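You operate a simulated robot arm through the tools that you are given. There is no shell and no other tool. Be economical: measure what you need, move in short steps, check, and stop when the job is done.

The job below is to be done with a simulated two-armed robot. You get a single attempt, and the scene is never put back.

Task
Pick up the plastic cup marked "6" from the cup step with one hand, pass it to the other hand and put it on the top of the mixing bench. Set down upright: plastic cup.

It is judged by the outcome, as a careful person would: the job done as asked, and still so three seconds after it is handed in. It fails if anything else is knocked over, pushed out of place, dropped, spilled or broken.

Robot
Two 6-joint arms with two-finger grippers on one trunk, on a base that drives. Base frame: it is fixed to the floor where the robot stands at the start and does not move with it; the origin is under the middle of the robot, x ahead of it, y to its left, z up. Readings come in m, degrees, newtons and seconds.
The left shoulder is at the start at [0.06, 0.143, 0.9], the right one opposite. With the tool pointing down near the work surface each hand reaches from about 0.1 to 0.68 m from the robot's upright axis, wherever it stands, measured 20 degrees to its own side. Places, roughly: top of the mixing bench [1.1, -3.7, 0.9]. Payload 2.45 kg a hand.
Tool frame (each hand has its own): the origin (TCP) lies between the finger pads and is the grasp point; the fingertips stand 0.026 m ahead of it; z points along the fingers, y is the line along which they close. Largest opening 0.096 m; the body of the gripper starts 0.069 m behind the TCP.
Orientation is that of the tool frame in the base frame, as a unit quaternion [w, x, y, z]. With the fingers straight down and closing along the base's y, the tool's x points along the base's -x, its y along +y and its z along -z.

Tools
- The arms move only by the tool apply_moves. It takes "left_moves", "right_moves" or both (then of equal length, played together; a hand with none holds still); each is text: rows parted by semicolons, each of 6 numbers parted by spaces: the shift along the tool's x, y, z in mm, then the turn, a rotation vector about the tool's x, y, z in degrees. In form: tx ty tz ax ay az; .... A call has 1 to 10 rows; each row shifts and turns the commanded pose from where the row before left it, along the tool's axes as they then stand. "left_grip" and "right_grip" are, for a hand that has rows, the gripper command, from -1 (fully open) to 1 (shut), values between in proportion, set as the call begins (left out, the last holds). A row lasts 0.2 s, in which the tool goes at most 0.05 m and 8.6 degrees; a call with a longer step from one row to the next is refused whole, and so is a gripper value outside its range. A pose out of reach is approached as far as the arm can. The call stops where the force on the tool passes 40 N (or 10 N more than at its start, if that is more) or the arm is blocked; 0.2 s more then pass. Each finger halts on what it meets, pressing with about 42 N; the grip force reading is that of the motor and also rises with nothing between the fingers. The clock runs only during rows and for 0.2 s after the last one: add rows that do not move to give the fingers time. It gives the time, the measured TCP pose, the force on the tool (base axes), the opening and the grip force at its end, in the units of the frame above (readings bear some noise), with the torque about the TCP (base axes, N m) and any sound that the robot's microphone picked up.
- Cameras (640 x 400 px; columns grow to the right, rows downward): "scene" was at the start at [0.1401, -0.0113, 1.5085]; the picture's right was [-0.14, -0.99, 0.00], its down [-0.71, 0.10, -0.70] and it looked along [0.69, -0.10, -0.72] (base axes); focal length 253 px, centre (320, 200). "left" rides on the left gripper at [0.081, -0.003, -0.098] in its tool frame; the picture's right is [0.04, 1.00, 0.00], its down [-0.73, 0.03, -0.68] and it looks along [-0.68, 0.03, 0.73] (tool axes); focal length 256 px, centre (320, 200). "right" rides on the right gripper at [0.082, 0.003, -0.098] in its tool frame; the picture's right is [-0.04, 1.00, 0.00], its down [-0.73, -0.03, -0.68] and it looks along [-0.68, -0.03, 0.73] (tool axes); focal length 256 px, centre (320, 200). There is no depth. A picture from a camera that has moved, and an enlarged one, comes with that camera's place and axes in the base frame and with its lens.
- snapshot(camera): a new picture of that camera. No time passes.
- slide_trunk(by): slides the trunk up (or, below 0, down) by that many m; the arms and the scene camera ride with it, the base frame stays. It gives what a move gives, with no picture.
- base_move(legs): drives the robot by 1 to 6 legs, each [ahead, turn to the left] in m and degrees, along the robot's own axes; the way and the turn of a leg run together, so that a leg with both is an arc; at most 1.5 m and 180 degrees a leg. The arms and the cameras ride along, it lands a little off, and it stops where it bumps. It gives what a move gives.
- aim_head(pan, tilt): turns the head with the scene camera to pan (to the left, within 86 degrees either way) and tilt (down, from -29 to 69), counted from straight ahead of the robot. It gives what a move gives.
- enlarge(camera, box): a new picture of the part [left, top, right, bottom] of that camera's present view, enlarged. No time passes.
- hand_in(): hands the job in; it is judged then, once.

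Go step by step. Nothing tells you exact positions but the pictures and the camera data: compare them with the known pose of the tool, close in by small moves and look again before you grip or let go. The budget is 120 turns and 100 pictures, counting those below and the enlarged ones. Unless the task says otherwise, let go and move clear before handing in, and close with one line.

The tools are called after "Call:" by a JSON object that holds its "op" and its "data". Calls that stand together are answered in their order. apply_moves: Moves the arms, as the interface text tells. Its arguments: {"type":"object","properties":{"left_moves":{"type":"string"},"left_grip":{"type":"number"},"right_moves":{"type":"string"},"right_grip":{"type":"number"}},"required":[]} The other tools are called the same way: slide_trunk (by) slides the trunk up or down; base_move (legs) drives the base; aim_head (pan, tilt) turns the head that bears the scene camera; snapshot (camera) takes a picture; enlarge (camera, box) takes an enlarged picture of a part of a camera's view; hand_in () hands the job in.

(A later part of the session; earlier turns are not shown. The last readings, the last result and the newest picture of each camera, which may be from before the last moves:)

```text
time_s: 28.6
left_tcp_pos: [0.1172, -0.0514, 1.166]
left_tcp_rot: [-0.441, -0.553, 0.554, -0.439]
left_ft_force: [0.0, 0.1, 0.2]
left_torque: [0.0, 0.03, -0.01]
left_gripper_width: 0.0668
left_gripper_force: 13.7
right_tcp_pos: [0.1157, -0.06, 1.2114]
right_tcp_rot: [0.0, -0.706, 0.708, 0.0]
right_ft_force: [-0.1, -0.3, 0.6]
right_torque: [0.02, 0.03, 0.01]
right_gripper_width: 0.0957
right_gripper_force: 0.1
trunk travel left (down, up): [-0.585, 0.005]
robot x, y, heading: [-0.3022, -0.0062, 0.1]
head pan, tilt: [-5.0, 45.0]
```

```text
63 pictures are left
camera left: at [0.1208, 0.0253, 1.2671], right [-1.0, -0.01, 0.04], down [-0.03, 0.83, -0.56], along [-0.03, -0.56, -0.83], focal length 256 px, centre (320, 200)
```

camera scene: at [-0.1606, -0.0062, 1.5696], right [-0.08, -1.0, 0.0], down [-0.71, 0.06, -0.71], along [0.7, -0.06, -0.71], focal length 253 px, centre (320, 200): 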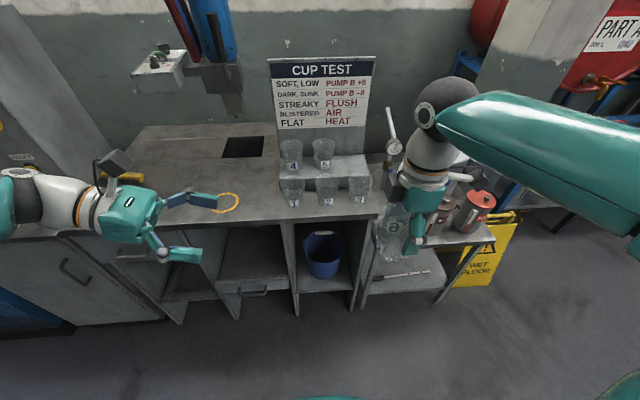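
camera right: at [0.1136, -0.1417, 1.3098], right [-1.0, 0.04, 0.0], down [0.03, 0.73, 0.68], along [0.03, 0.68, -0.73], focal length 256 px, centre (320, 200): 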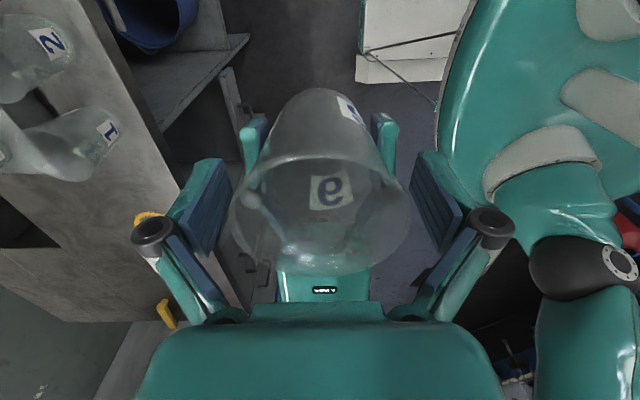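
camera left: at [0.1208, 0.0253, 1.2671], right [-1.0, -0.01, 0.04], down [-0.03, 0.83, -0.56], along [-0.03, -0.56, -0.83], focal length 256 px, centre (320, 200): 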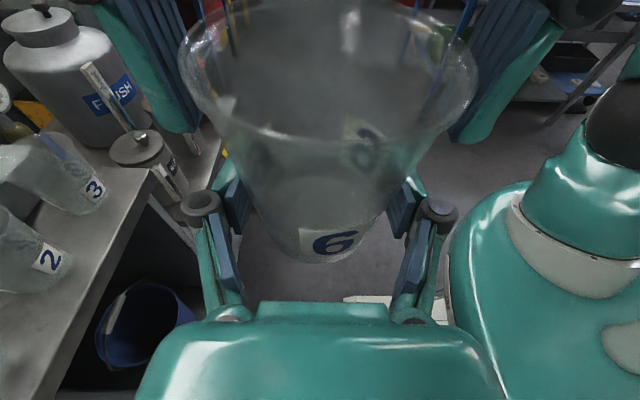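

The left hand holds the cup alone and steadily. I'll raise the right hand straight up and then move it off to the right.

Call:
{"op": "apply_moves", "data": {"right_moves": "0 0 -25 0 0 0; 0 0 -30 0 0 0; 0 0 -30 0 0 0; 0 0 -30 0 0 0; 40 0 0 0 0 0; 40 0 0 0 0 0; 40 0 0 0 0 0; 40 0 0 0 0 0; 0 0 0 0 0 0"}}

Call:
{"op": "snapshot", "data": {"camera": "scene"}}

```text
time_s: 30.6
left_tcp_pos: [0.1169, -0.0509, 1.1664]
left_tcp_rot: [-0.44, -0.554, 0.554, -0.44]
left_ft_force: [-0.5, -0.3, -0.1]
left_torque: [0.0, -0.01, 0.0]
left_gripper_width: 0.0671
left_gripper_force: 14.2
right_tcp_pos: [0.1156, -0.2203, 1.3244]
right_tcp_rot: [0.0, -0.706, 0.708, 0.0]
right_ft_force: [-0.1, -0.4, 0.0]
right_torque: [-0.01, -0.02, 0.01]
right_gripper_width: 0.0961
right_gripper_force: 0.0
trunk travel left (down, up): [-0.585, 0.005]
robot x, y, heading: [-0.3021, -0.0045, 0.0]
head pan, tilt: [-5.0, 45.0]
```

```text
62 pictures are left
camera scene: at [-0.1608, -0.0062, 1.5696], right [-0.08, -1.0, 0.0], down [-0.71, 0.06, -0.71], along [0.7, -0.06, -0.71], focal length 253 px, centre (320, 200)
```

scene: 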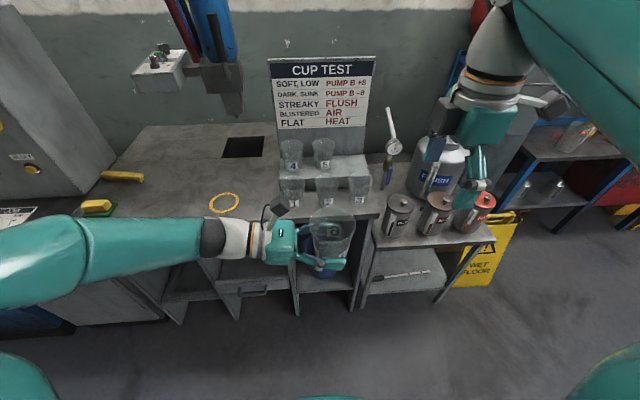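

The handover is done and the cup sits firmly in the left hand. I'll turn right on the spot toward the aisle and look.

Call:
{"op": "base_move", "data": {"legs": [[0, -45], [0, -40]]}}

Call:
{"op": "aim_head", "data": {"pan": 0, "tilt": 30}}

Call:
{"op": "snapshot", "data": {"camera": "scene"}}

Call:
{"op": "snapshot", "data": {"camera": "left"}}

```text
time_s: 34.8
left_tcp_pos: [-0.228, -0.4225, 1.165]
left_tcp_rot: [-0.615, -0.117, 0.775, -0.091]
left_ft_force: [-0.7, -0.7, -0.9]
left_torque: [0.0, 0.0, 0.0]
left_gripper_width: 0.0669
left_gripper_force: 13.4
right_tcp_pos: [-0.3892, -0.4709, 1.3228]
right_tcp_rot: [0.002, -0.147, 0.989, 0.003]
right_ft_force: [-0.5, -0.1, -0.6]
right_torque: [0.03, -0.1, 0.0]
right_gripper_width: 0.0962
right_gripper_force: 0.0
trunk travel left (down, up): [-0.585, 0.005]
robot x, y, heading: [-0.2547, 0.0126, -74.6]
head pan, tilt: [-5.0, 45.0]
stopped in leg 2: the robot was blocked; the commanded pose is now the measured one
```

```text
time_s: 35.6
left_tcp_pos: [-0.2243, -0.4206, 1.1668]
left_tcp_rot: [-0.616, -0.117, 0.774, -0.092]
left_ft_force: [-0.4, -0.7, -0.1]
left_torque: [0.02, -0.02, 0.01]
left_gripper_width: 0.0668
left_gripper_force: 14.3
right_tcp_pos: [-0.3847, -0.4696, 1.3255]
right_tcp_rot: [0.001, -0.148, 0.989, 0.001]
right_ft_force: [0.4, -0.3, 0.6]
right_torque: [0.0, -0.02, 0.02]
right_gripper_width: 0.0961
right_gripper_force: 0.0
trunk travel left (down, up): [-0.585, 0.005]
robot x, y, heading: [-0.2533, 0.0123, -74.7]
head pan, tilt: [0.0, 30.0]
```

```text
61 pictures are left
camera scene: at [-0.2146, -0.1324, 1.5923], right [-0.96, -0.27, 0.0], down [-0.13, 0.48, -0.87], along [0.23, -0.83, -0.5], focal length 253 px, centre (320, 200)
```

scene: 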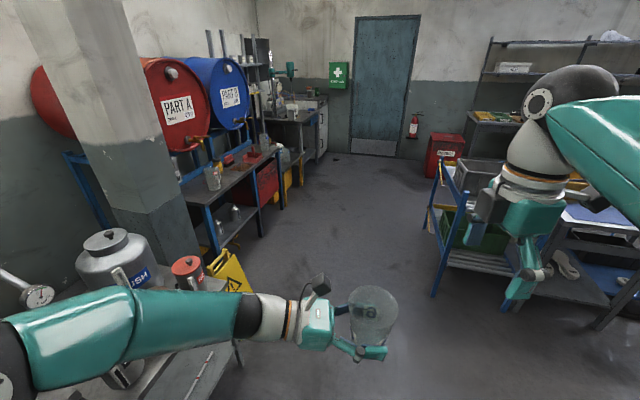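

```text
60 pictures are left
camera left: at [-0.1501, -0.4017, 1.2678], right [-0.3, 0.95, 0.04], down [0.78, 0.27, -0.56], along [-0.55, -0.14, -0.83], focal length 256 px, centre (320, 200)
```

left: 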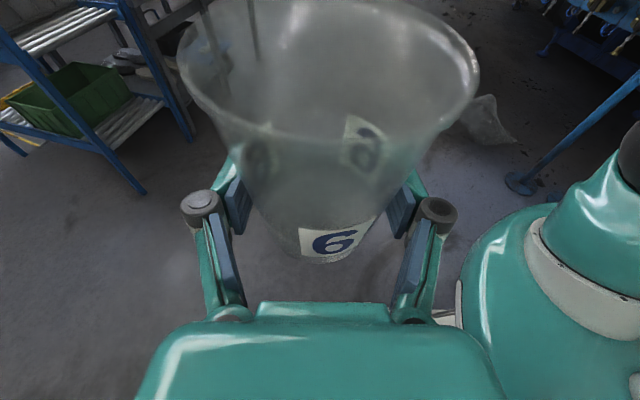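

The turn was blocked at -75°. I'll check what's beside the left arm and behind before going on.

Call:
{"op": "aim_head", "data": {"pan": 70, "tilt": 40}}

Call:
{"op": "snapshot", "data": {"camera": "scene"}}

Call:
{"op": "aim_head", "data": {"pan": -80, "tilt": 45}}

Call:
{"op": "snapshot", "data": {"camera": "scene"}}

Call:
{"op": "snapshot", "data": {"camera": "right"}}

```text
time_s: 37.0
left_tcp_pos: [-0.2243, -0.4202, 1.1675]
left_tcp_rot: [-0.616, -0.115, 0.774, -0.091]
left_ft_force: [-0.1, 0.8, 0.2]
left_torque: [-0.01, -0.02, -0.01]
left_gripper_width: 0.0669
left_gripper_force: 14.6
right_tcp_pos: [-0.3871, -0.4688, 1.3254]
right_tcp_rot: [-0.001, -0.147, 0.989, 0.0]
right_ft_force: [-0.2, 0.5, -0.2]
right_torque: [0.0, 0.02, -0.01]
right_gripper_width: 0.0959
right_gripper_force: 0.1
trunk travel left (down, up): [-0.585, 0.005]
robot x, y, heading: [-0.2538, 0.0161, -74.9]
head pan, tilt: [70.0, 40.0]
```

```text
59 pictures are left
camera scene: at [-0.1535, -0.0523, 1.577], right [-0.08, -1.0, 0.0], down [-0.64, 0.05, -0.77], along [0.76, -0.06, -0.64], focal length 253 px, centre (320, 200)
```

scene: 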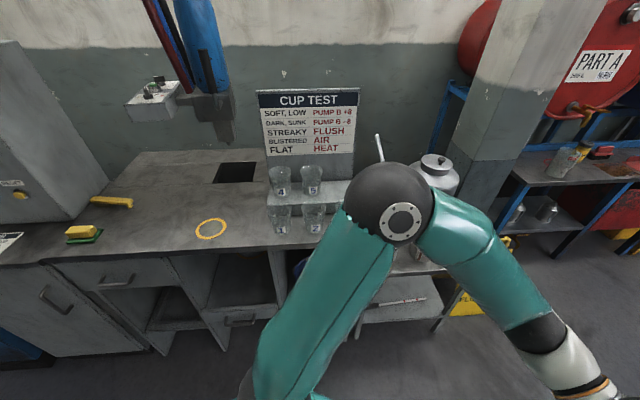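

```text
time_s: 39.4
left_tcp_pos: [-0.2231, -0.4198, 1.165]
left_tcp_rot: [-0.616, -0.116, 0.774, -0.092]
left_ft_force: [0.1, -0.2, 0.4]
left_torque: [-0.01, -0.01, 0.0]
left_gripper_width: 0.0664
left_gripper_force: 13.9
right_tcp_pos: [-0.3865, -0.4704, 1.3246]
right_tcp_rot: [0.001, -0.148, 0.989, 0.001]
right_ft_force: [0.4, -0.4, 0.0]
right_torque: [-0.01, 0.04, 0.0]
right_gripper_width: 0.0959
right_gripper_force: 0.0
trunk travel left (down, up): [-0.585, 0.005]
robot x, y, heading: [-0.2512, 0.0086, -74.9]
head pan, tilt: [-80.0, 45.0]
```

```text
58 pictures are left
camera scene: at [-0.3116, -0.0804, 1.5697], right [-0.43, 0.9, 0.0], down [0.64, 0.3, -0.71], along [-0.64, -0.3, -0.71], focal length 253 px, centre (320, 200)
```

scene: 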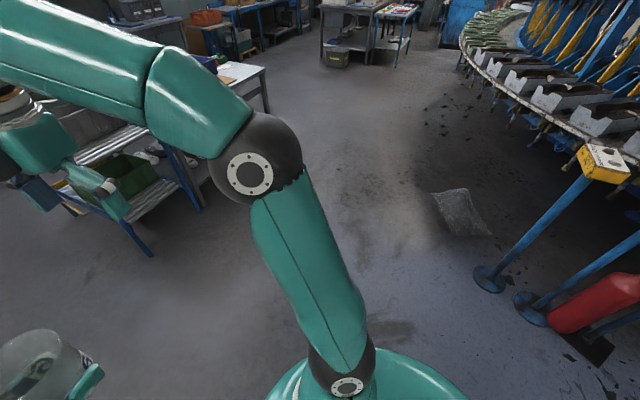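

```text
57 pictures are left
camera right: at [-0.4654, -0.4901, 1.4245], right [-0.25, 0.97, 0.0], down [0.71, 0.18, 0.68], along [0.66, 0.17, -0.73], focal length 256 px, centre (320, 200)
```

right: 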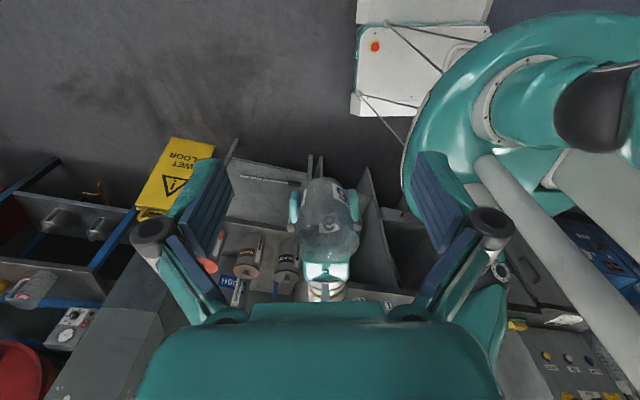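

The left arm isn't near anything; the base itself seems to have caught something behind it. The aisle ahead is free, so I'll drive forward a bit and then finish the turn.

Call:
{"op": "base_move", "data": {"legs": [[0.35, 0]]}}

Call:
{"op": "base_move", "data": {"legs": [[0, -15]]}}

Call:
{"op": "aim_head", "data": {"pan": 0, "tilt": 30}}

Call:
{"op": "snapshot", "data": {"camera": "scene"}}

```text
time_s: 41.6
left_tcp_pos: [-0.1297, -0.7583, 1.1656]
left_tcp_rot: [-0.616, -0.117, 0.774, -0.091]
left_ft_force: [0.4, 0.7, -0.6]
left_torque: [-0.02, 0.08, -0.02]
left_gripper_width: 0.0666
left_gripper_force: 14.3
right_tcp_pos: [-0.2921, -0.8074, 1.325]
right_tcp_rot: [0.0, -0.149, 0.989, 0.001]
right_ft_force: [0.5, -0.4, 0.4]
right_torque: [0.03, 0.02, -0.02]
right_gripper_width: 0.0961
right_gripper_force: 0.0
trunk travel left (down, up): [-0.585, 0.005]
robot x, y, heading: [-0.1667, -0.3225, -74.2]
head pan, tilt: [-80.0, 45.0]
```

```text
time_s: 43.0
left_tcp_pos: [-0.2415, -0.7499, 1.1676]
left_tcp_rot: [-0.622, -0.015, 0.782, -0.011]
left_ft_force: [-0.1, 0.5, 0.0]
left_torque: [0.0, -0.01, -0.03]
left_gripper_width: 0.0664
left_gripper_force: 14.0
right_tcp_pos: [-0.4114, -0.7561, 1.3259]
right_tcp_rot: [0.001, -0.019, 1.0, 0.0]
right_ft_force: [0.1, 0.3, 0.8]
right_torque: [0.02, -0.03, 0.04]
right_gripper_width: 0.0958
right_gripper_force: 0.1
trunk travel left (down, up): [-0.585, 0.005]
robot x, y, heading: [-0.1517, -0.3198, -88.9]
head pan, tilt: [-80.0, 45.0]
```

```text
time_s: 44.5
left_tcp_pos: [-0.2428, -0.7507, 1.1673]
left_tcp_rot: [-0.622, -0.016, 0.783, -0.012]
left_ft_force: [-0.1, 0.0, 0.7]
left_torque: [-0.01, -0.01, 0.03]
left_gripper_width: 0.0665
left_gripper_force: 13.0
right_tcp_pos: [-0.411, -0.7568, 1.3258]
right_tcp_rot: [0.0, -0.02, 1.0, 0.001]
right_ft_force: [-0.2, 0.5, -0.3]
right_torque: [-0.03, -0.03, 0.01]
right_gripper_width: 0.0959
right_gripper_force: 0.0
trunk travel left (down, up): [-0.585, 0.005]
robot x, y, heading: [-0.1503, -0.3255, -89.3]
head pan, tilt: [0.0, 30.0]
```

```text
56 pictures are left
camera scene: at [-0.1493, -0.475, 1.5923], right [-1.0, -0.01, 0.0], down [-0.01, 0.5, -0.87], along [0.01, -0.87, -0.5], focal length 253 px, centre (320, 200)
```

scene: 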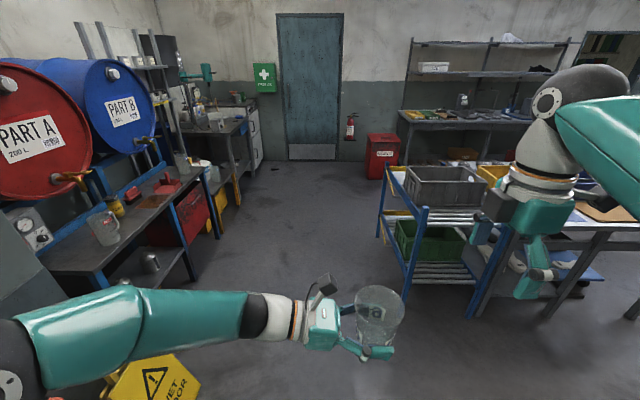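

The aisle is clear: rack left edge at x≈-0.75 and barrel table edge at x≈0.78. I'll drive along it, drifting slightly left, and look again.

Call:
{"op": "base_move", "data": {"legs": [[1.2, 4], [1.1, 0]]}}

Call:
{"op": "aim_head", "data": {"pan": 40, "tilt": 25}}

Call:
{"op": "snapshot", "data": {"camera": "scene"}}

```text
time_s: 56.1
left_tcp_pos: [-0.0849, -3.066, 1.167]
left_tcp_rot: [-0.621, -0.04, 0.782, -0.031]
left_ft_force: [-0.1, 0.4, -0.1]
left_torque: [0.01, 0.0, -0.03]
left_gripper_width: 0.0661
left_gripper_force: 14.1
right_tcp_pos: [-0.2516, -3.0824, 1.3263]
right_tcp_rot: [0.0, -0.051, 0.999, 0.001]
right_ft_force: [-0.1, -0.8, -0.8]
right_torque: [0.03, 0.03, 0.0]
right_gripper_width: 0.096
right_gripper_force: 0.1
trunk travel left (down, up): [-0.585, 0.005]
robot x, y, heading: [-0.0221, -2.6335, -85.9]
head pan, tilt: [0.0, 30.0]
```

```text
time_s: 57.2
left_tcp_pos: [-0.0836, -3.0641, 1.1673]
left_tcp_rot: [-0.622, -0.039, 0.782, -0.03]
left_ft_force: [1.0, 0.1, 0.2]
left_torque: [0.0, -0.02, 0.01]
left_gripper_width: 0.0664
left_gripper_force: 14.0
right_tcp_pos: [-0.2512, -3.0804, 1.3277]
right_tcp_rot: [0.0, -0.05, 0.999, 0.001]
right_ft_force: [-0.9, -0.2, 0.3]
right_torque: [0.0, 0.01, 0.0]
right_gripper_width: 0.0962
right_gripper_force: 0.2
trunk travel left (down, up): [-0.585, 0.005]
robot x, y, heading: [-0.018, -2.6344, -85.6]
head pan, tilt: [40.0, 25.0]
```

```text
55 pictures are left
camera scene: at [0.0501, -2.7594, 1.6002], right [-0.72, -0.7, 0.0], down [-0.3, 0.3, -0.91], along [0.63, -0.65, -0.42], focal length 253 px, centre (320, 200)
```

scene: 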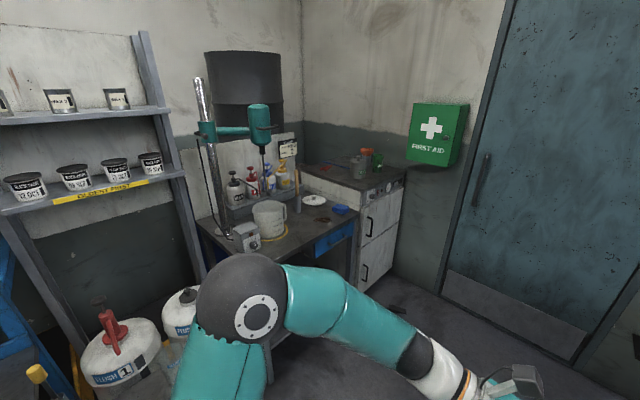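

Call:
{"op": "enlarge", "data": {"camera": "scene", "box": [180, 110, 420, 280]}}

```text
2.35 times, centred on (300, 195) of scene
camera zoom: at [0.0501, -2.7594, 1.6002], right [-0.72, -0.7, 0.0], down [-0.3, 0.3, -0.91], along [0.63, -0.65, -0.42], focal length 595 px, centre (367, 212)
```

zoom: 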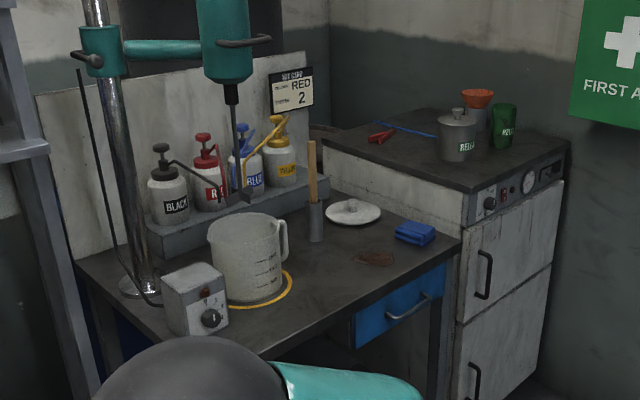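

The bench top spans about x 0.80–1.40, y -3.9…-3.2. There's a free spot at its front near (0.89, -3.58), between the pitcher ring and the blue sponge. I'll drive level with it, then turn to face the bench.

Call:
{"op": "base_move", "data": {"legs": [[0.92, 0]]}}

Call:
{"op": "base_move", "data": {"legs": [[0, 43], [0, 43]]}}

Call:
{"op": "aim_head", "data": {"pan": 0, "tilt": 35}}

Call:
{"op": "snapshot", "data": {"camera": "scene"}}

```text
time_s: 62.1
left_tcp_pos: [-0.0065, -3.992, 1.1681]
left_tcp_rot: [-0.621, -0.043, 0.782, -0.033]
left_ft_force: [0.6, 0.4, -1.4]
left_torque: [-0.01, 0.0, -0.04]
left_gripper_width: 0.0665
left_gripper_force: 13.4
right_tcp_pos: [-0.1736, -4.0103, 1.3266]
right_tcp_rot: [0.0, -0.054, 0.999, 0.001]
right_ft_force: [0.5, -0.4, 0.6]
right_torque: [0.01, 0.01, 0.02]
right_gripper_width: 0.0959
right_gripper_force: 0.1
trunk travel left (down, up): [-0.585, 0.005]
robot x, y, heading: [0.0595, -3.5622, -85.0]
head pan, tilt: [40.0, 25.0]
```

```text
time_s: 66.4
left_tcp_pos: [0.4662, -3.7238, 1.1682]
left_tcp_rot: [-0.47, -0.514, 0.59, -0.409]
left_ft_force: [0.0, 1.0, -1.2]
left_torque: [-0.04, -0.03, -0.04]
left_gripper_width: 0.0662
left_gripper_force: 13.9
right_tcp_pos: [0.4435, -3.8903, 1.3284]
right_tcp_rot: [-0.001, -0.659, 0.752, -0.001]
right_ft_force: [0.6, 0.9, 0.2]
right_torque: [-0.14, 0.05, 0.03]
right_gripper_width: 0.0956
right_gripper_force: 0.1
trunk travel left (down, up): [-0.585, 0.005]
robot x, y, heading: [0.0476, -3.6169, -7.2]
head pan, tilt: [40.0, 25.0]
stopped in leg 2: the robot was blocked; the commanded pose is now the measured one
```

```text
time_s: 67.5
left_tcp_pos: [0.4639, -3.7271, 1.1691]
left_tcp_rot: [-0.469, -0.515, 0.59, -0.409]
left_ft_force: [0.2, 0.7, -0.3]
left_torque: [0.02, 0.02, 0.02]
left_gripper_width: 0.0661
left_gripper_force: 14.6
right_tcp_pos: [0.4414, -3.8956, 1.3281]
right_tcp_rot: [0.0, -0.657, 0.753, 0.0]
right_ft_force: [-0.5, 0.2, -0.3]
right_torque: [0.02, -0.01, 0.0]
right_gripper_width: 0.096
right_gripper_force: 0.1
trunk travel left (down, up): [-0.585, 0.005]
robot x, y, heading: [0.0478, -3.6177, -7.4]
head pan, tilt: [0.0, 35.0]
```

```text
53 pictures are left
camera scene: at [0.1973, -3.6331, 1.5845], right [-0.13, -0.99, 0.0], down [-0.57, 0.07, -0.82], along [0.81, -0.1, -0.57], focal length 253 px, centre (320, 200)
```

scene: 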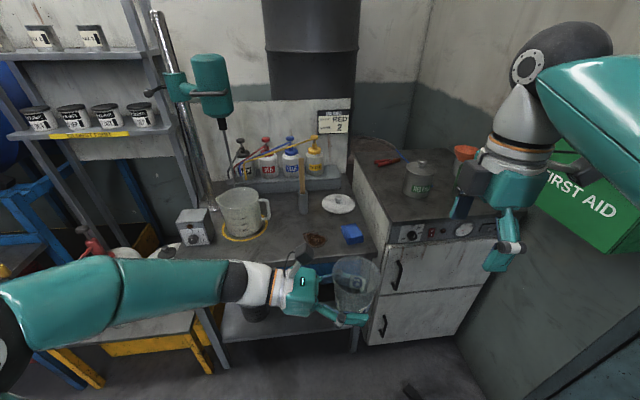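

Blocked again at -7°. I'll check on the left for what it met.

Call:
{"op": "aim_head", "data": {"pan": 65, "tilt": 45}}

Call:
{"op": "snapshot", "data": {"camera": "scene"}}

Call:
{"op": "aim_head", "data": {"pan": -70, "tilt": 50}}

Call:
{"op": "snapshot", "data": {"camera": "scene"}}

```text
time_s: 68.9
left_tcp_pos: [0.4649, -3.7277, 1.1696]
left_tcp_rot: [-0.469, -0.515, 0.59, -0.409]
left_ft_force: [0.2, 0.0, -0.7]
left_torque: [0.03, -0.03, -0.03]
left_gripper_width: 0.0662
left_gripper_force: 13.9
right_tcp_pos: [0.442, -3.8944, 1.3277]
right_tcp_rot: [0.0, -0.658, 0.753, 0.0]
right_ft_force: [-0.4, 0.3, -0.2]
right_torque: [0.01, 0.0, 0.01]
right_gripper_width: 0.0964
right_gripper_force: 0.0
trunk travel left (down, up): [-0.585, 0.005]
robot x, y, heading: [0.0507, -3.6145, -7.4]
head pan, tilt: [65.0, 45.0]
```

```text
52 pictures are left
camera scene: at [0.1535, -3.5529, 1.5697], right [0.84, -0.53, 0.0], down [-0.38, -0.6, -0.71], along [0.38, 0.6, -0.71], focal length 253 px, centre (320, 200)
```

scene: 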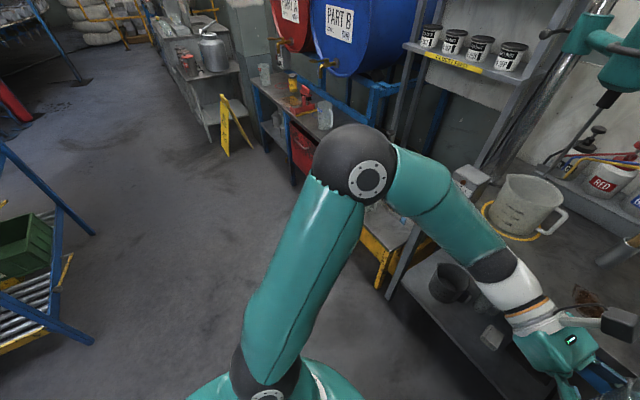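

```text
time_s: 71.0
left_tcp_pos: [0.4653, -3.7278, 1.1693]
left_tcp_rot: [-0.469, -0.514, 0.59, -0.409]
left_ft_force: [-0.8, -0.4, -0.2]
left_torque: [0.01, 0.0, -0.03]
left_gripper_width: 0.0659
left_gripper_force: 13.9
right_tcp_pos: [0.4416, -3.8944, 1.3279]
right_tcp_rot: [0.0, -0.658, 0.753, 0.0]
right_ft_force: [-0.7, -1.0, -0.1]
right_torque: [0.03, 0.01, -0.01]
right_gripper_width: 0.0959
right_gripper_force: 0.2
trunk travel left (down, up): [-0.585, 0.005]
robot x, y, heading: [0.0487, -3.62, -7.4]
head pan, tilt: [-70.0, 50.0]
```

```text
51 pictures are left
camera scene: at [0.127, -3.6967, 1.5628], right [-0.98, -0.22, 0.0], down [-0.17, 0.75, -0.64], along [0.14, -0.63, -0.77], focal length 253 px, centre (320, 200)
```

scene: 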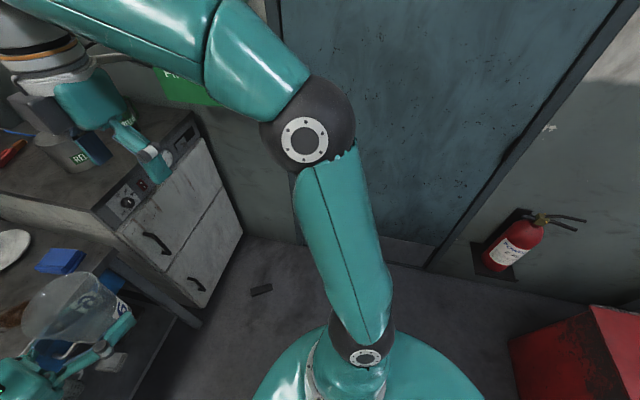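

Nothing was touched by the arms, and -7° heading is good enough. I'll drive straight ahead to within reach of the bench.

Call:
{"op": "base_move", "data": {"legs": [[0.27, 0]]}}

Call:
{"op": "aim_head", "data": {"pan": 8, "tilt": 48}}

Call:
{"op": "snapshot", "data": {"camera": "scene"}}

```text
time_s: 73.0
left_tcp_pos: [0.735, -3.7609, 1.1686]
left_tcp_rot: [-0.469, -0.516, 0.59, -0.409]
left_ft_force: [0.5, 0.3, -0.3]
left_torque: [-0.02, 0.05, 0.01]
left_gripper_width: 0.0658
left_gripper_force: 13.9
right_tcp_pos: [0.7118, -3.9286, 1.3269]
right_tcp_rot: [-0.001, -0.658, 0.753, 0.001]
right_ft_force: [0.3, 0.5, -0.6]
right_torque: [0.0, 0.08, -0.01]
right_gripper_width: 0.0958
right_gripper_force: 0.2
trunk travel left (down, up): [-0.585, 0.005]
robot x, y, heading: [0.3198, -3.6478, -7.2]
head pan, tilt: [-70.0, 50.0]
```

```text
time_s: 74.5
left_tcp_pos: [0.733, -3.7613, 1.1694]
left_tcp_rot: [-0.469, -0.515, 0.589, -0.41]
left_ft_force: [0.8, 0.5, -0.5]
left_torque: [-0.03, 0.0, 0.0]
left_gripper_width: 0.0661
left_gripper_force: 14.1
right_tcp_pos: [0.7102, -3.9287, 1.3273]
right_tcp_rot: [0.0, -0.658, 0.753, 0.0]
right_ft_force: [-0.1, 0.2, -0.1]
right_torque: [0.02, 0.0, 0.0]
right_gripper_width: 0.0961
right_gripper_force: 0.1
trunk travel left (down, up): [-0.585, 0.005]
robot x, y, heading: [0.3183, -3.6487, -7.2]
head pan, tilt: [8.0, 48.0]
```

```text
50 pictures are left
camera scene: at [0.4568, -3.6549, 1.5655], right [0.01, -1.0, 0.0], down [-0.74, -0.01, -0.67], along [0.67, 0.01, -0.74], focal length 253 px, centre (320, 200)
```

scene: 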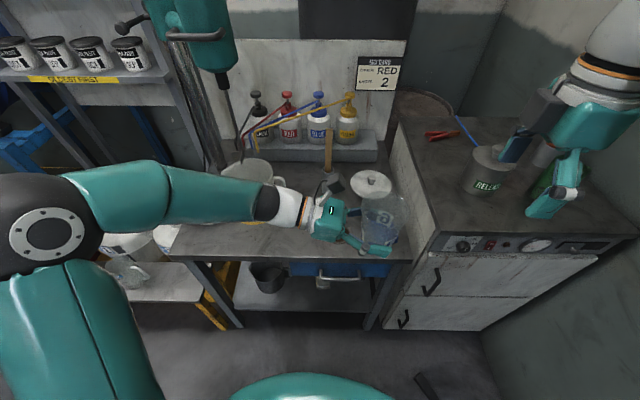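

I'll draw the empty right hand back a little, and swing the left hand about the vertical so it reaches in from the front rather than over the pitcher.

Call:
{"op": "apply_moves", "data": {"left_moves": "0 0 0 7.5 0 -1.7; 0 0 0 7.5 0 -1.7; 0 0 0 7.5 0 -1.7; 0 0 0 7.5 0 -1.7; 0 0 0 7.5 0 -1.7; 0 0 0 7.5 0 -1.7; 0 0 0 7.5 0 -1.7; 0 0 0 0 0 0", "right_moves": "0 25 0 0 0 0; 0 25 0 0 0 0; 0 25 0 0 0 0; 0 25 0 0 0 0; 0 0 0 0 0 0; 0 0 0 0 0 0; 0 0 0 0 0 0; 0 0 0 0 0 0"}}

Call:
{"op": "snapshot", "data": {"camera": "scene"}}

Call:
{"op": "snapshot", "data": {"camera": "left"}}

```text
time_s: 76.3
left_tcp_pos: [0.7763, -3.7008, 1.1657]
left_tcp_rot: [0.242, 0.72, -0.301, 0.577]
left_ft_force: [-0.5, 0.6, 0.5]
left_torque: [0.01, -0.02, 0.02]
left_gripper_width: 0.0657
left_gripper_force: 13.7
left hand out of reach, approached as far as the arm can: row 6, 7
right_tcp_pos: [0.6105, -3.9155, 1.3288]
right_tcp_rot: [0.001, -0.657, 0.754, 0.0]
right_ft_force: [-0.6, 0.2, -0.9]
right_torque: [-0.03, -0.02, -0.01]
right_gripper_width: 0.096
right_gripper_force: 0.1
trunk travel left (down, up): [-0.585, 0.005]
robot x, y, heading: [0.3199, -3.6494, -7.9]
head pan, tilt: [8.0, 48.0]
```

```text
49 pictures are left
camera scene: at [0.4559, -3.6555, 1.5655], right [0.01, -1.0, 0.0], down [-0.74, -0.01, -0.67], along [0.67, 0.01, -0.74], focal length 253 px, centre (320, 200)
```

scene: 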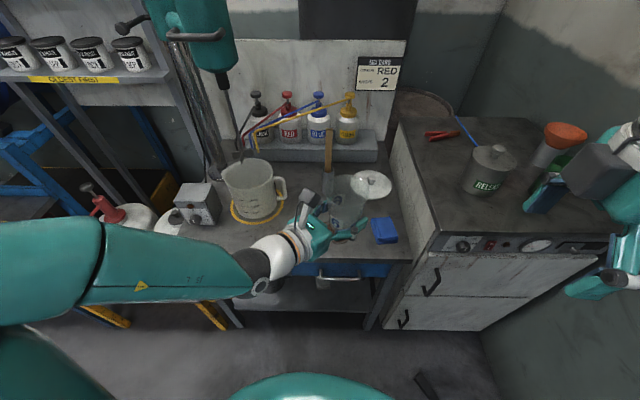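

```text
48 pictures are left
camera left: at [0.7244, -3.6429, 1.267], right [-0.7, -0.71, 0.04], down [-0.6, 0.57, -0.57], along [0.38, -0.42, -0.82], focal length 256 px, centre (320, 200)
```

left: 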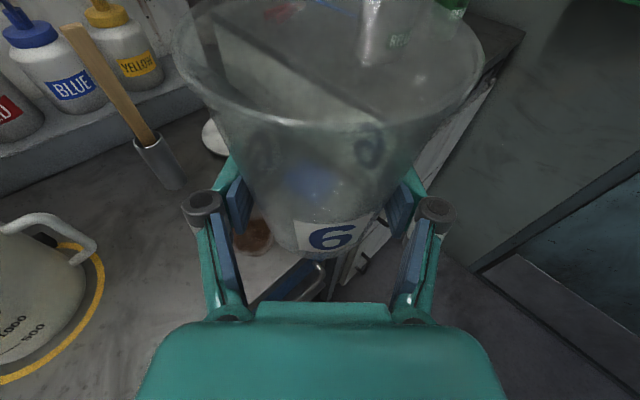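

The hand now points diagonally in from the front. Comparing views puts the bench top nearer z≈0.85 with its front edge at x≈0.86, so I'll aim for the free patch near (0.945, -3.60), first moving across at height.

Call:
{"op": "apply_moves", "data": {"left_moves": "1.7 -31.8 7.7 0 0 0; 1.7 -31.8 7.7 0 0 0; 1.7 -31.8 7.7 0 0 0; 1.7 -31.8 7.7 0 0 0; 1.7 -31.8 7.7 0 0 0; 1.7 -31.8 7.7 0 0 0; 0 0 0 0 0 0"}}

Call:
{"op": "snapshot", "data": {"camera": "scene"}}

Call:
{"op": "snapshot", "data": {"camera": "left"}}

```text
time_s: 77.9
left_tcp_pos: [0.9439, -3.5945, 1.1663]
left_tcp_rot: [0.231, 0.725, -0.294, 0.578]
left_ft_force: [0.1, 0.1, 1.0]
left_torque: [0.03, -0.03, -0.02]
left_gripper_width: 0.0656
left_gripper_force: 13.8
right_tcp_pos: [0.6117, -3.9163, 1.3278]
right_tcp_rot: [-0.001, -0.658, 0.753, 0.0]
right_ft_force: [0.7, -0.9, 0.1]
right_torque: [-0.02, -0.01, -0.01]
right_gripper_width: 0.0962
right_gripper_force: 0.0
trunk travel left (down, up): [-0.585, 0.005]
robot x, y, heading: [0.3154, -3.6498, -7.3]
head pan, tilt: [8.0, 48.0]
```

```text
47 pictures are left
camera scene: at [0.4558, -3.6551, 1.5656], right [0.01, -1.0, 0.0], down [-0.74, -0.01, -0.67], along [0.67, 0.01, -0.74], focal length 253 px, centre (320, 200)
```

scene: 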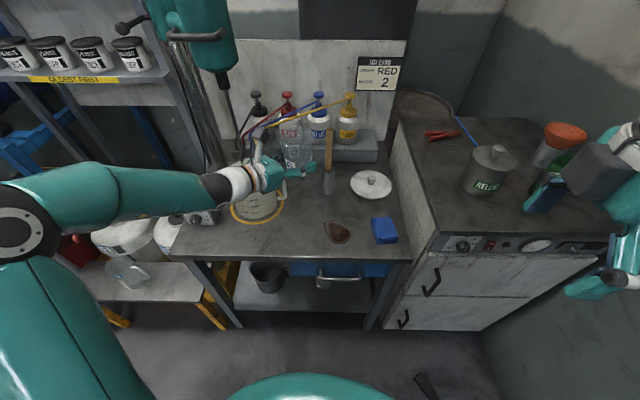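

```text
46 pictures are left
camera left: at [0.89, -3.5401, 1.2677], right [-0.69, -0.73, 0.03], down [-0.61, 0.55, -0.56], along [0.39, -0.41, -0.83], focal length 256 px, centre (320, 200)
```

left: 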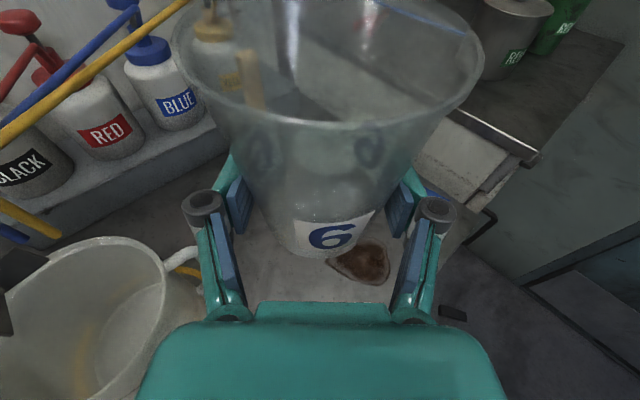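

The forearm runs along the bench's front edge, clear of the pitcher. The spot below the cup is free, so I'll lower the trunk to keep the pose exactly.

Call:
{"op": "slide_trunk", "data": {"by": -0.2}}

Call:
{"op": "snapshot", "data": {"camera": "scene"}}

Call:
{"op": "snapshot", "data": {"camera": "left"}}

```text
time_s: 80.0
left_tcp_pos: [0.9447, -3.5945, 0.9663]
left_tcp_rot: [0.232, 0.724, -0.294, 0.579]
left_ft_force: [0.3, -0.4, 0.0]
left_torque: [-0.01, 0.01, 0.01]
left_gripper_width: 0.0657
left_gripper_force: 14.2
right_tcp_pos: [0.612, -3.9156, 1.1275]
right_tcp_rot: [0.0, -0.658, 0.753, -0.001]
right_ft_force: [0.0, 0.0, 0.7]
right_torque: [-0.01, -0.04, -0.01]
right_gripper_width: 0.0961
right_gripper_force: 0.1
trunk travel left (down, up): [-0.385, 0.205]
robot x, y, heading: [0.3193, -3.6474, -7.3]
head pan, tilt: [8.0, 48.0]
```

```text
45 pictures are left
camera scene: at [0.4564, -3.6547, 1.3655], right [0.01, -1.0, 0.0], down [-0.74, -0.01, -0.67], along [0.67, 0.01, -0.74], focal length 253 px, centre (320, 200)
```

scene: 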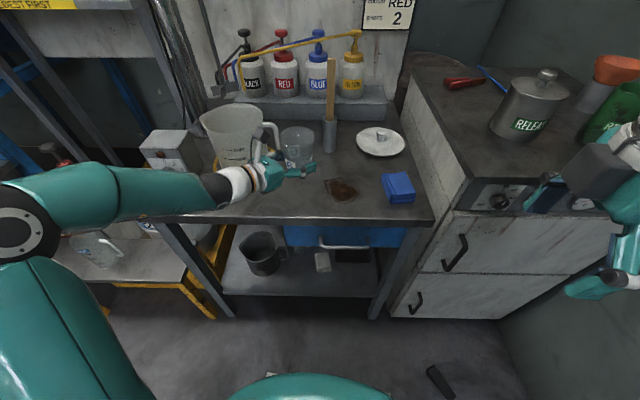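

```text
44 pictures are left
camera left: at [0.8901, -3.54, 1.0676], right [-0.69, -0.73, 0.04], down [-0.61, 0.55, -0.56], along [0.39, -0.41, -0.83], focal length 256 px, centre (320, 200)
```

left: 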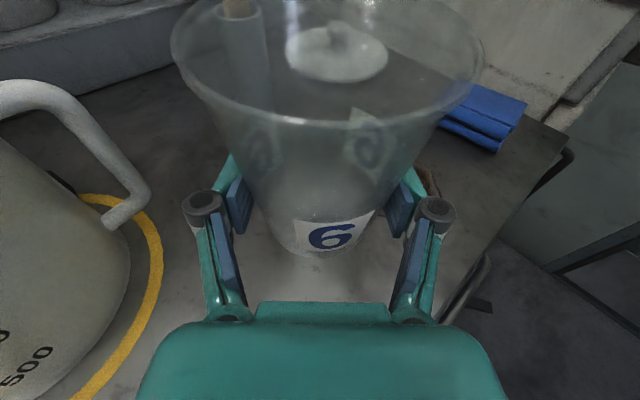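

Call:
{"op": "apply_moves", "data": {"left_moves": "-12.2 0 2.7 0 0 0; -12.2 0 2.7 0 0 0; -12.2 0 2.7 0 0 0; -12.2 0 2.7 0 0 0; 0 0 0 0 0 0"}}

Call:
{"op": "enlarge", "data": {"camera": "scene", "box": [220, 110, 380, 220]}}

Call:
{"op": "snapshot", "data": {"camera": "left"}}

```text
time_s: 81.2
left_tcp_pos: [0.9437, -3.5935, 0.916]
left_tcp_rot: [0.233, 0.724, -0.294, 0.578]
left_ft_force: [0.7, 0.0, 0.0]
left_torque: [0.02, 0.0, 0.0]
left_gripper_width: 0.0655
left_gripper_force: 13.7
right_tcp_pos: [0.6117, -3.9154, 1.1269]
right_tcp_rot: [0.0, -0.658, 0.753, 0.0]
right_ft_force: [0.9, -0.8, 0.9]
right_torque: [-0.01, -0.01, -0.03]
right_gripper_width: 0.0959
right_gripper_force: 0.1
trunk travel left (down, up): [-0.385, 0.205]
robot x, y, heading: [0.3141, -3.6475, -7.3]
head pan, tilt: [8.0, 48.0]
```

```text
3.64 times, centred on (300, 165) of scene
camera zoom: at [0.4564, -3.6548, 1.3655], right [0.01, -1.0, 0.0], down [-0.74, -0.01, -0.67], along [0.67, 0.01, -0.74], focal length 919 px, centre (393, 327)
```

zoom: 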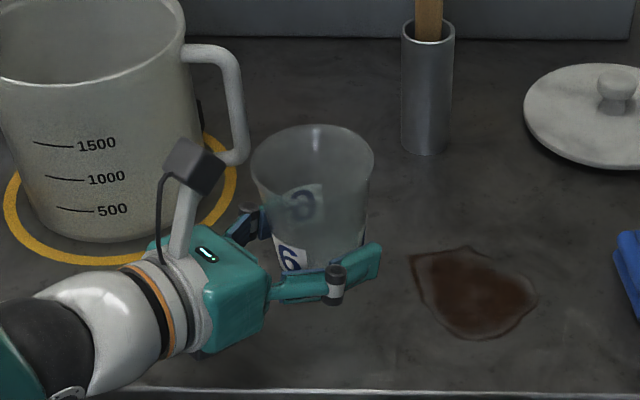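

```text
42 pictures are left
camera left: at [0.8895, -3.5395, 1.0174], right [-0.69, -0.73, 0.04], down [-0.61, 0.55, -0.56], along [0.39, -0.41, -0.83], focal length 256 px, centre (320, 200)
```

left: 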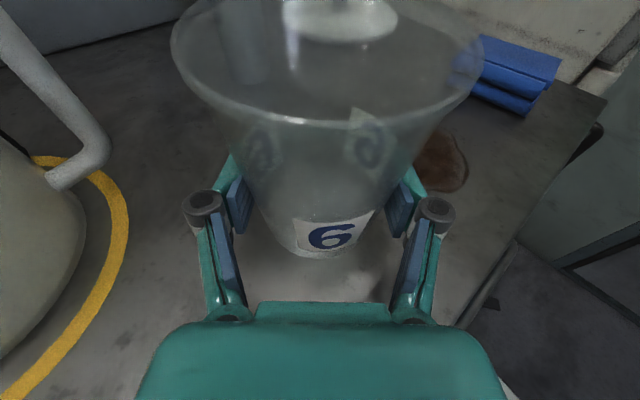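

Call:
{"op": "apply_moves", "data": {"left_moves": "-4.9 0 1.1 0 0 0; -4.9 0 1.1 0 0 0; -4.9 0 1.1 0 0 0; -4.9 0 1.1 0 0 0; 0 0 0 0 0 0"}}

Call:
{"op": "enlarge", "data": {"camera": "left", "box": [160, 100, 480, 320]}}

Call:
{"op": "enlarge", "data": {"camera": "scene", "box": [220, 120, 360, 220]}}

```text
time_s: 82.5
left_tcp_pos: [0.9436, -3.5944, 0.8954]
left_tcp_rot: [0.232, 0.725, -0.294, 0.579]
left_ft_force: [0.4, 0.9, 0.2]
left_torque: [-0.01, 0.0, 0.01]
left_gripper_width: 0.0655
left_gripper_force: 14.2
right_tcp_pos: [0.6107, -3.9139, 1.1293]
right_tcp_rot: [0.0, -0.658, 0.753, 0.0]
right_ft_force: [-0.2, 0.4, 0.2]
right_torque: [0.0, 0.03, -0.04]
right_gripper_width: 0.096
right_gripper_force: 0.1
trunk travel left (down, up): [-0.385, 0.205]
robot x, y, heading: [0.3234, -3.6477, -7.4]
head pan, tilt: [8.0, 48.0]
```

```text
1.82 times, centred on (320, 210) of left
camera zoom: at [0.8892, -3.5396, 0.9974], right [-0.69, -0.73, 0.04], down [-0.61, 0.55, -0.56], along [0.39, -0.41, -0.83], focal length 465 px, centre (320, 182)
```

zoom: 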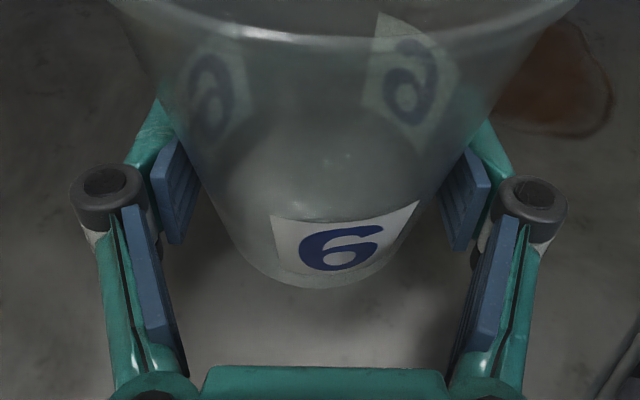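

```text
4.00 times, centred on (290, 170) of scene
camera zoom: at [0.4565, -3.6548, 1.3655], right [0.01, -1.0, 0.0], down [-0.74, -0.01, -0.67], along [0.67, 0.01, -0.74], focal length 1011 px, centre (440, 320)
```

zoom: 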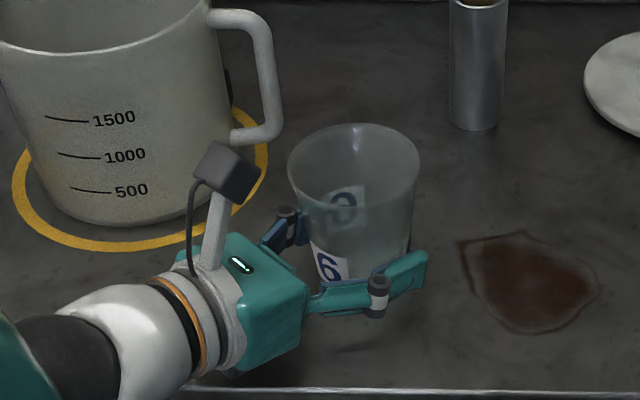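

Still no contact. I'll continue in small steps, watching the force.

Call:
{"op": "apply_moves", "data": {"left_moves": "-3.9 0 0.9 0 0 0; -3.9 0 0.9 0 0 0; 0 0 0 0 0 0"}}

Call:
{"op": "enlarge", "data": {"camera": "scene", "box": [250, 140, 350, 220]}}

```text
time_s: 83.2
left_tcp_pos: [0.9436, -3.5938, 0.8885]
left_tcp_rot: [0.232, 0.725, -0.294, 0.579]
left_ft_force: [-0.5, -0.7, 0.8]
left_torque: [0.07, 0.04, -0.01]
left_gripper_width: 0.0653
left_gripper_force: 14.3
right_tcp_pos: [0.6109, -3.9148, 1.1282]
right_tcp_rot: [0.0, -0.658, 0.753, 0.0]
right_ft_force: [-0.3, 1.0, -0.3]
right_torque: [0.01, 0.0, -0.02]
right_gripper_width: 0.0963
right_gripper_force: 0.2
trunk travel left (down, up): [-0.385, 0.205]
robot x, y, heading: [0.317, -3.6474, -7.3]
head pan, tilt: [8.0, 48.0]
```

```text
5.00 times, centred on (300, 180) of scene
camera zoom: at [0.4565, -3.6547, 1.3655], right [0.01, -1.0, 0.0], down [-0.74, -0.01, -0.67], along [0.67, 0.01, -0.74], focal length 1264 px, centre (420, 300)
```

zoom: 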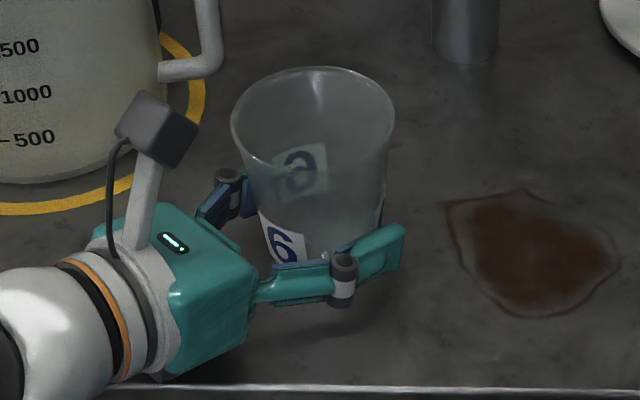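

Call:
{"op": "apply_moves", "data": {"left_moves": "-2.9 0 0.65 0 0 0; 0 0 0 0 0 0"}}

Call:
{"op": "apply_moves", "data": {"left_moves": "-2.9 0 0.65 0 0 0; 0 0 0 0 0 0"}}

```text
time_s: 83.8
left_tcp_pos: [0.9421, -3.5941, 0.8888]
left_tcp_rot: [0.23, 0.723, -0.293, 0.582]
left_ft_force: [1.5, 3.9, 21.9]
left_torque: [1.16, 1.59, -0.33]
left_gripper_width: 0.0655
left_gripper_force: 14.6
right_tcp_pos: [0.6103, -3.9151, 1.1294]
right_tcp_rot: [0.0, -0.658, 0.753, 0.0]
right_ft_force: [0.7, -0.3, -0.1]
right_torque: [0.03, -0.02, -0.01]
right_gripper_width: 0.096
right_gripper_force: 0.1
trunk travel left (down, up): [-0.385, 0.205]
robot x, y, heading: [0.3182, -3.646, -7.3]
head pan, tilt: [8.0, 48.0]
```

```text
time_s: 84.4
left_tcp_pos: [0.9447, -3.5945, 0.8893]
left_tcp_rot: [0.23, 0.72, -0.292, 0.586]
left_ft_force: [-2.2, 1.0, 11.9]
left_torque: [0.6, 0.93, 0.01]
left_gripper_width: 0.0653
left_gripper_force: 13.9
right_tcp_pos: [0.6114, -3.9159, 1.1284]
right_tcp_rot: [0.0, -0.658, 0.753, 0.0]
right_ft_force: [-0.7, -0.2, 0.0]
right_torque: [0.04, -0.02, -0.02]
right_gripper_width: 0.0959
right_gripper_force: 0.0
trunk travel left (down, up): [-0.385, 0.205]
robot x, y, heading: [0.319, -3.6499, -7.5]
head pan, tilt: [8.0, 48.0]
stopped in row 2 (left hand): the force on the tool passed its limit at 41 N (the readings are from after the stop); the commanded pose is now the measured one
```

I touched something at TCP z≈0.889, and the torque suggests the contact is behind the cup, at the gripper. I'll ease up slightly and look from the right hand's camera too.

Call:
{"op": "apply_moves", "data": {"left_moves": "2 0 -0.4 0 0 0; 0 0 0 0 0 0"}}

Call:
{"op": "snapshot", "data": {"camera": "right"}}

Call:
{"op": "enlarge", "data": {"camera": "scene", "box": [230, 140, 340, 228]}}

Call:
{"op": "enlarge", "data": {"camera": "left", "box": [160, 100, 480, 320]}}

```text
time_s: 85.0
left_tcp_pos: [0.9448, -3.5941, 0.89]
left_tcp_rot: [0.23, 0.722, -0.293, 0.583]
left_ft_force: [0.6, -1.7, 2.8]
left_torque: [0.1, 0.19, 0.1]
left_gripper_width: 0.0653
left_gripper_force: 13.5
right_tcp_pos: [0.6099, -3.915, 1.1296]
right_tcp_rot: [0.0, -0.659, 0.752, 0.001]
right_ft_force: [-0.1, 0.1, 0.4]
right_torque: [0.0, -0.01, 0.0]
right_gripper_width: 0.096
right_gripper_force: 0.1
trunk travel left (down, up): [-0.385, 0.205]
robot x, y, heading: [0.3162, -3.6473, -7.3]
head pan, tilt: [8.0, 48.0]
```

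```text
38 pictures are left
camera right: at [0.5976, -3.9965, 1.2279], right [-0.98, 0.17, 0.0], down [0.13, 0.72, 0.68], along [0.12, 0.67, -0.73], focal length 256 px, centre (320, 200)
```

right: 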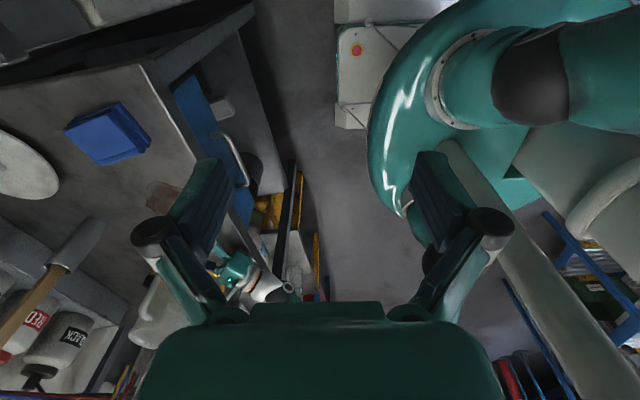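

```text
4.55 times, centred on (285, 184) of scene
camera zoom: at [0.4563, -3.655, 1.3654], right [0.01, -1.0, 0.0], down [-0.74, -0.01, -0.67], along [0.67, 0.01, -0.74], focal length 1149 px, centre (479, 273)
```

zoom: 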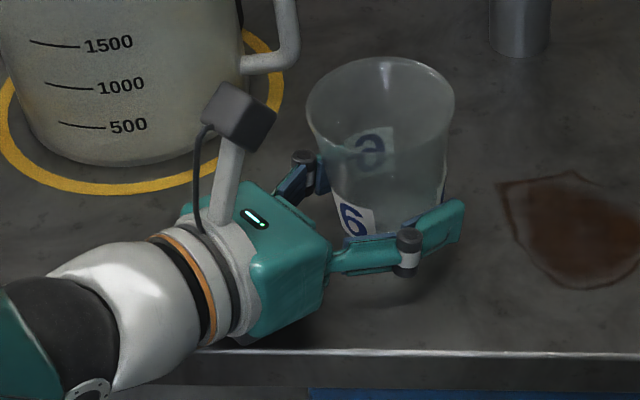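

```text
1.82 times, centred on (320, 210) of left
camera zoom: at [0.8901, -3.5389, 0.9894], right [-0.69, -0.73, 0.03], down [-0.61, 0.55, -0.57], along [0.4, -0.41, -0.82], focal length 465 px, centre (320, 182)
```

zoom: 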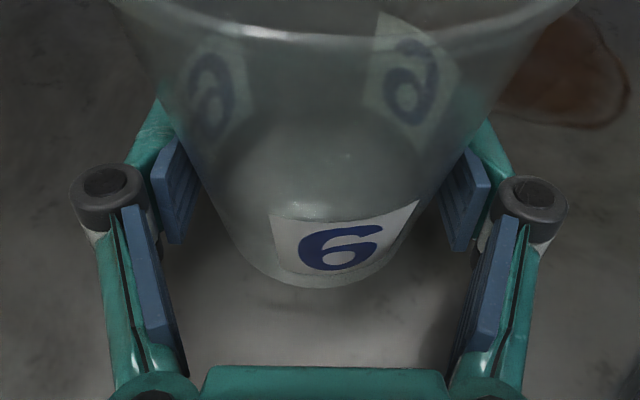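

The wrist appears to rest on the bench's front edge. I'll lift 12 mm, swing the hand a further ~16° so the wrist stays outside the edge, and draw it 15 mm nearer.

Call:
{"op": "apply_moves", "data": {"left_moves": "12 0 -2.6 0 0 0; 0 0 0 7.8 0 -1.7; 0 0 0 7.8 0 -1.7; 0 0 0 0 0 0"}}

Call:
{"op": "enlarge", "data": {"camera": "scene", "box": [230, 140, 340, 228]}}

```text
time_s: 86.0
left_tcp_pos: [0.947, -3.5942, 0.9007]
left_tcp_rot: [0.147, 0.755, -0.19, 0.611]
left_ft_force: [-0.3, -0.5, 0.4]
left_torque: [-0.01, -0.03, 0.03]
left_gripper_width: 0.0655
left_gripper_force: 14.0
right_tcp_pos: [0.6118, -3.9165, 1.1283]
right_tcp_rot: [0.0, -0.658, 0.753, -0.001]
right_ft_force: [-0.4, 0.2, 0.6]
right_torque: [0.03, 0.01, -0.01]
right_gripper_width: 0.0962
right_gripper_force: 0.1
trunk travel left (down, up): [-0.385, 0.205]
robot x, y, heading: [0.3202, -3.6454, -7.4]
head pan, tilt: [8.0, 48.0]
```

```text
4.55 times, centred on (285, 184) of scene
camera zoom: at [0.4565, -3.6547, 1.3655], right [0.01, -1.0, 0.0], down [-0.74, -0.01, -0.67], along [0.67, 0.01, -0.74], focal length 1149 px, centre (479, 273)
```

zoom: 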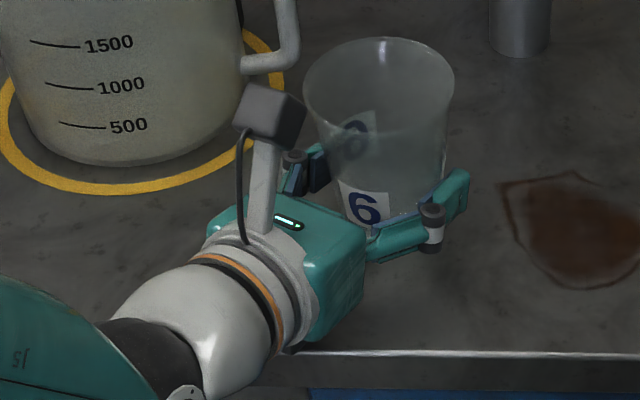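

Call:
{"op": "apply_moves", "data": {"left_moves": "-2.7 7 -13 0 0 -0.6; -4.9 0 1.1 0 0 0; -4.9 0 1.1 0 0 0; -2 0 0.4 0 0 0; 0 0 0 0 0 0"}}

Call:
{"op": "apply_moves", "data": {"left_moves": "-2 0 0.4 0 0 0; 0 0 0 0 0 0"}}

Call:
{"op": "apply_moves", "data": {"left_moves": "-2 0 0.4 0 0 0; 0 0 0 0 0 0"}}

```text
time_s: 87.2
left_tcp_pos: [0.9306, -3.5947, 0.8895]
left_tcp_rot: [0.151, 0.756, -0.185, 0.61]
left_ft_force: [0.4, -0.8, 0.0]
left_torque: [0.03, 0.04, 0.01]
left_gripper_width: 0.0656
left_gripper_force: 13.9
right_tcp_pos: [0.6116, -3.9163, 1.1277]
right_tcp_rot: [-0.001, -0.659, 0.753, 0.001]
right_ft_force: [-0.4, 0.6, 0.1]
right_torque: [0.02, -0.01, -0.01]
right_gripper_width: 0.0959
right_gripper_force: 0.1
trunk travel left (down, up): [-0.385, 0.205]
robot x, y, heading: [0.3209, -3.647, -7.1]
head pan, tilt: [8.0, 48.0]
```

```text
time_s: 87.8
left_tcp_pos: [0.9294, -3.5947, 0.89]
left_tcp_rot: [0.15, 0.754, -0.184, 0.612]
left_ft_force: [2.2, 1.6, 12.5]
left_torque: [0.66, 0.99, -0.23]
left_gripper_width: 0.0653
left_gripper_force: 13.9
right_tcp_pos: [0.6105, -3.9167, 1.1291]
right_tcp_rot: [0.0, -0.658, 0.753, -0.001]
right_ft_force: [-0.1, 1.0, -0.1]
right_torque: [-0.01, -0.02, 0.0]
right_gripper_width: 0.0959
right_gripper_force: 0.1
trunk travel left (down, up): [-0.385, 0.205]
robot x, y, heading: [0.3166, -3.6494, -7.3]
head pan, tilt: [8.0, 48.0]
```

```text
time_s: 88.4
left_tcp_pos: [0.9308, -3.5953, 0.8902]
left_tcp_rot: [0.15, 0.753, -0.185, 0.614]
left_ft_force: [7.0, 1.7, 34.0]
left_torque: [1.29, 2.6, -0.35]
left_gripper_width: 0.065
left_gripper_force: 13.5
right_tcp_pos: [0.6102, -3.9149, 1.1283]
right_tcp_rot: [0.001, -0.658, 0.753, 0.0]
right_ft_force: [0.3, 0.3, -0.2]
right_torque: [-0.02, 0.02, 0.01]
right_gripper_width: 0.0962
right_gripper_force: 0.1
trunk travel left (down, up): [-0.385, 0.205]
robot x, y, heading: [0.3176, -3.648, -7.4]
head pan, tilt: [8.0, 48.0]
```

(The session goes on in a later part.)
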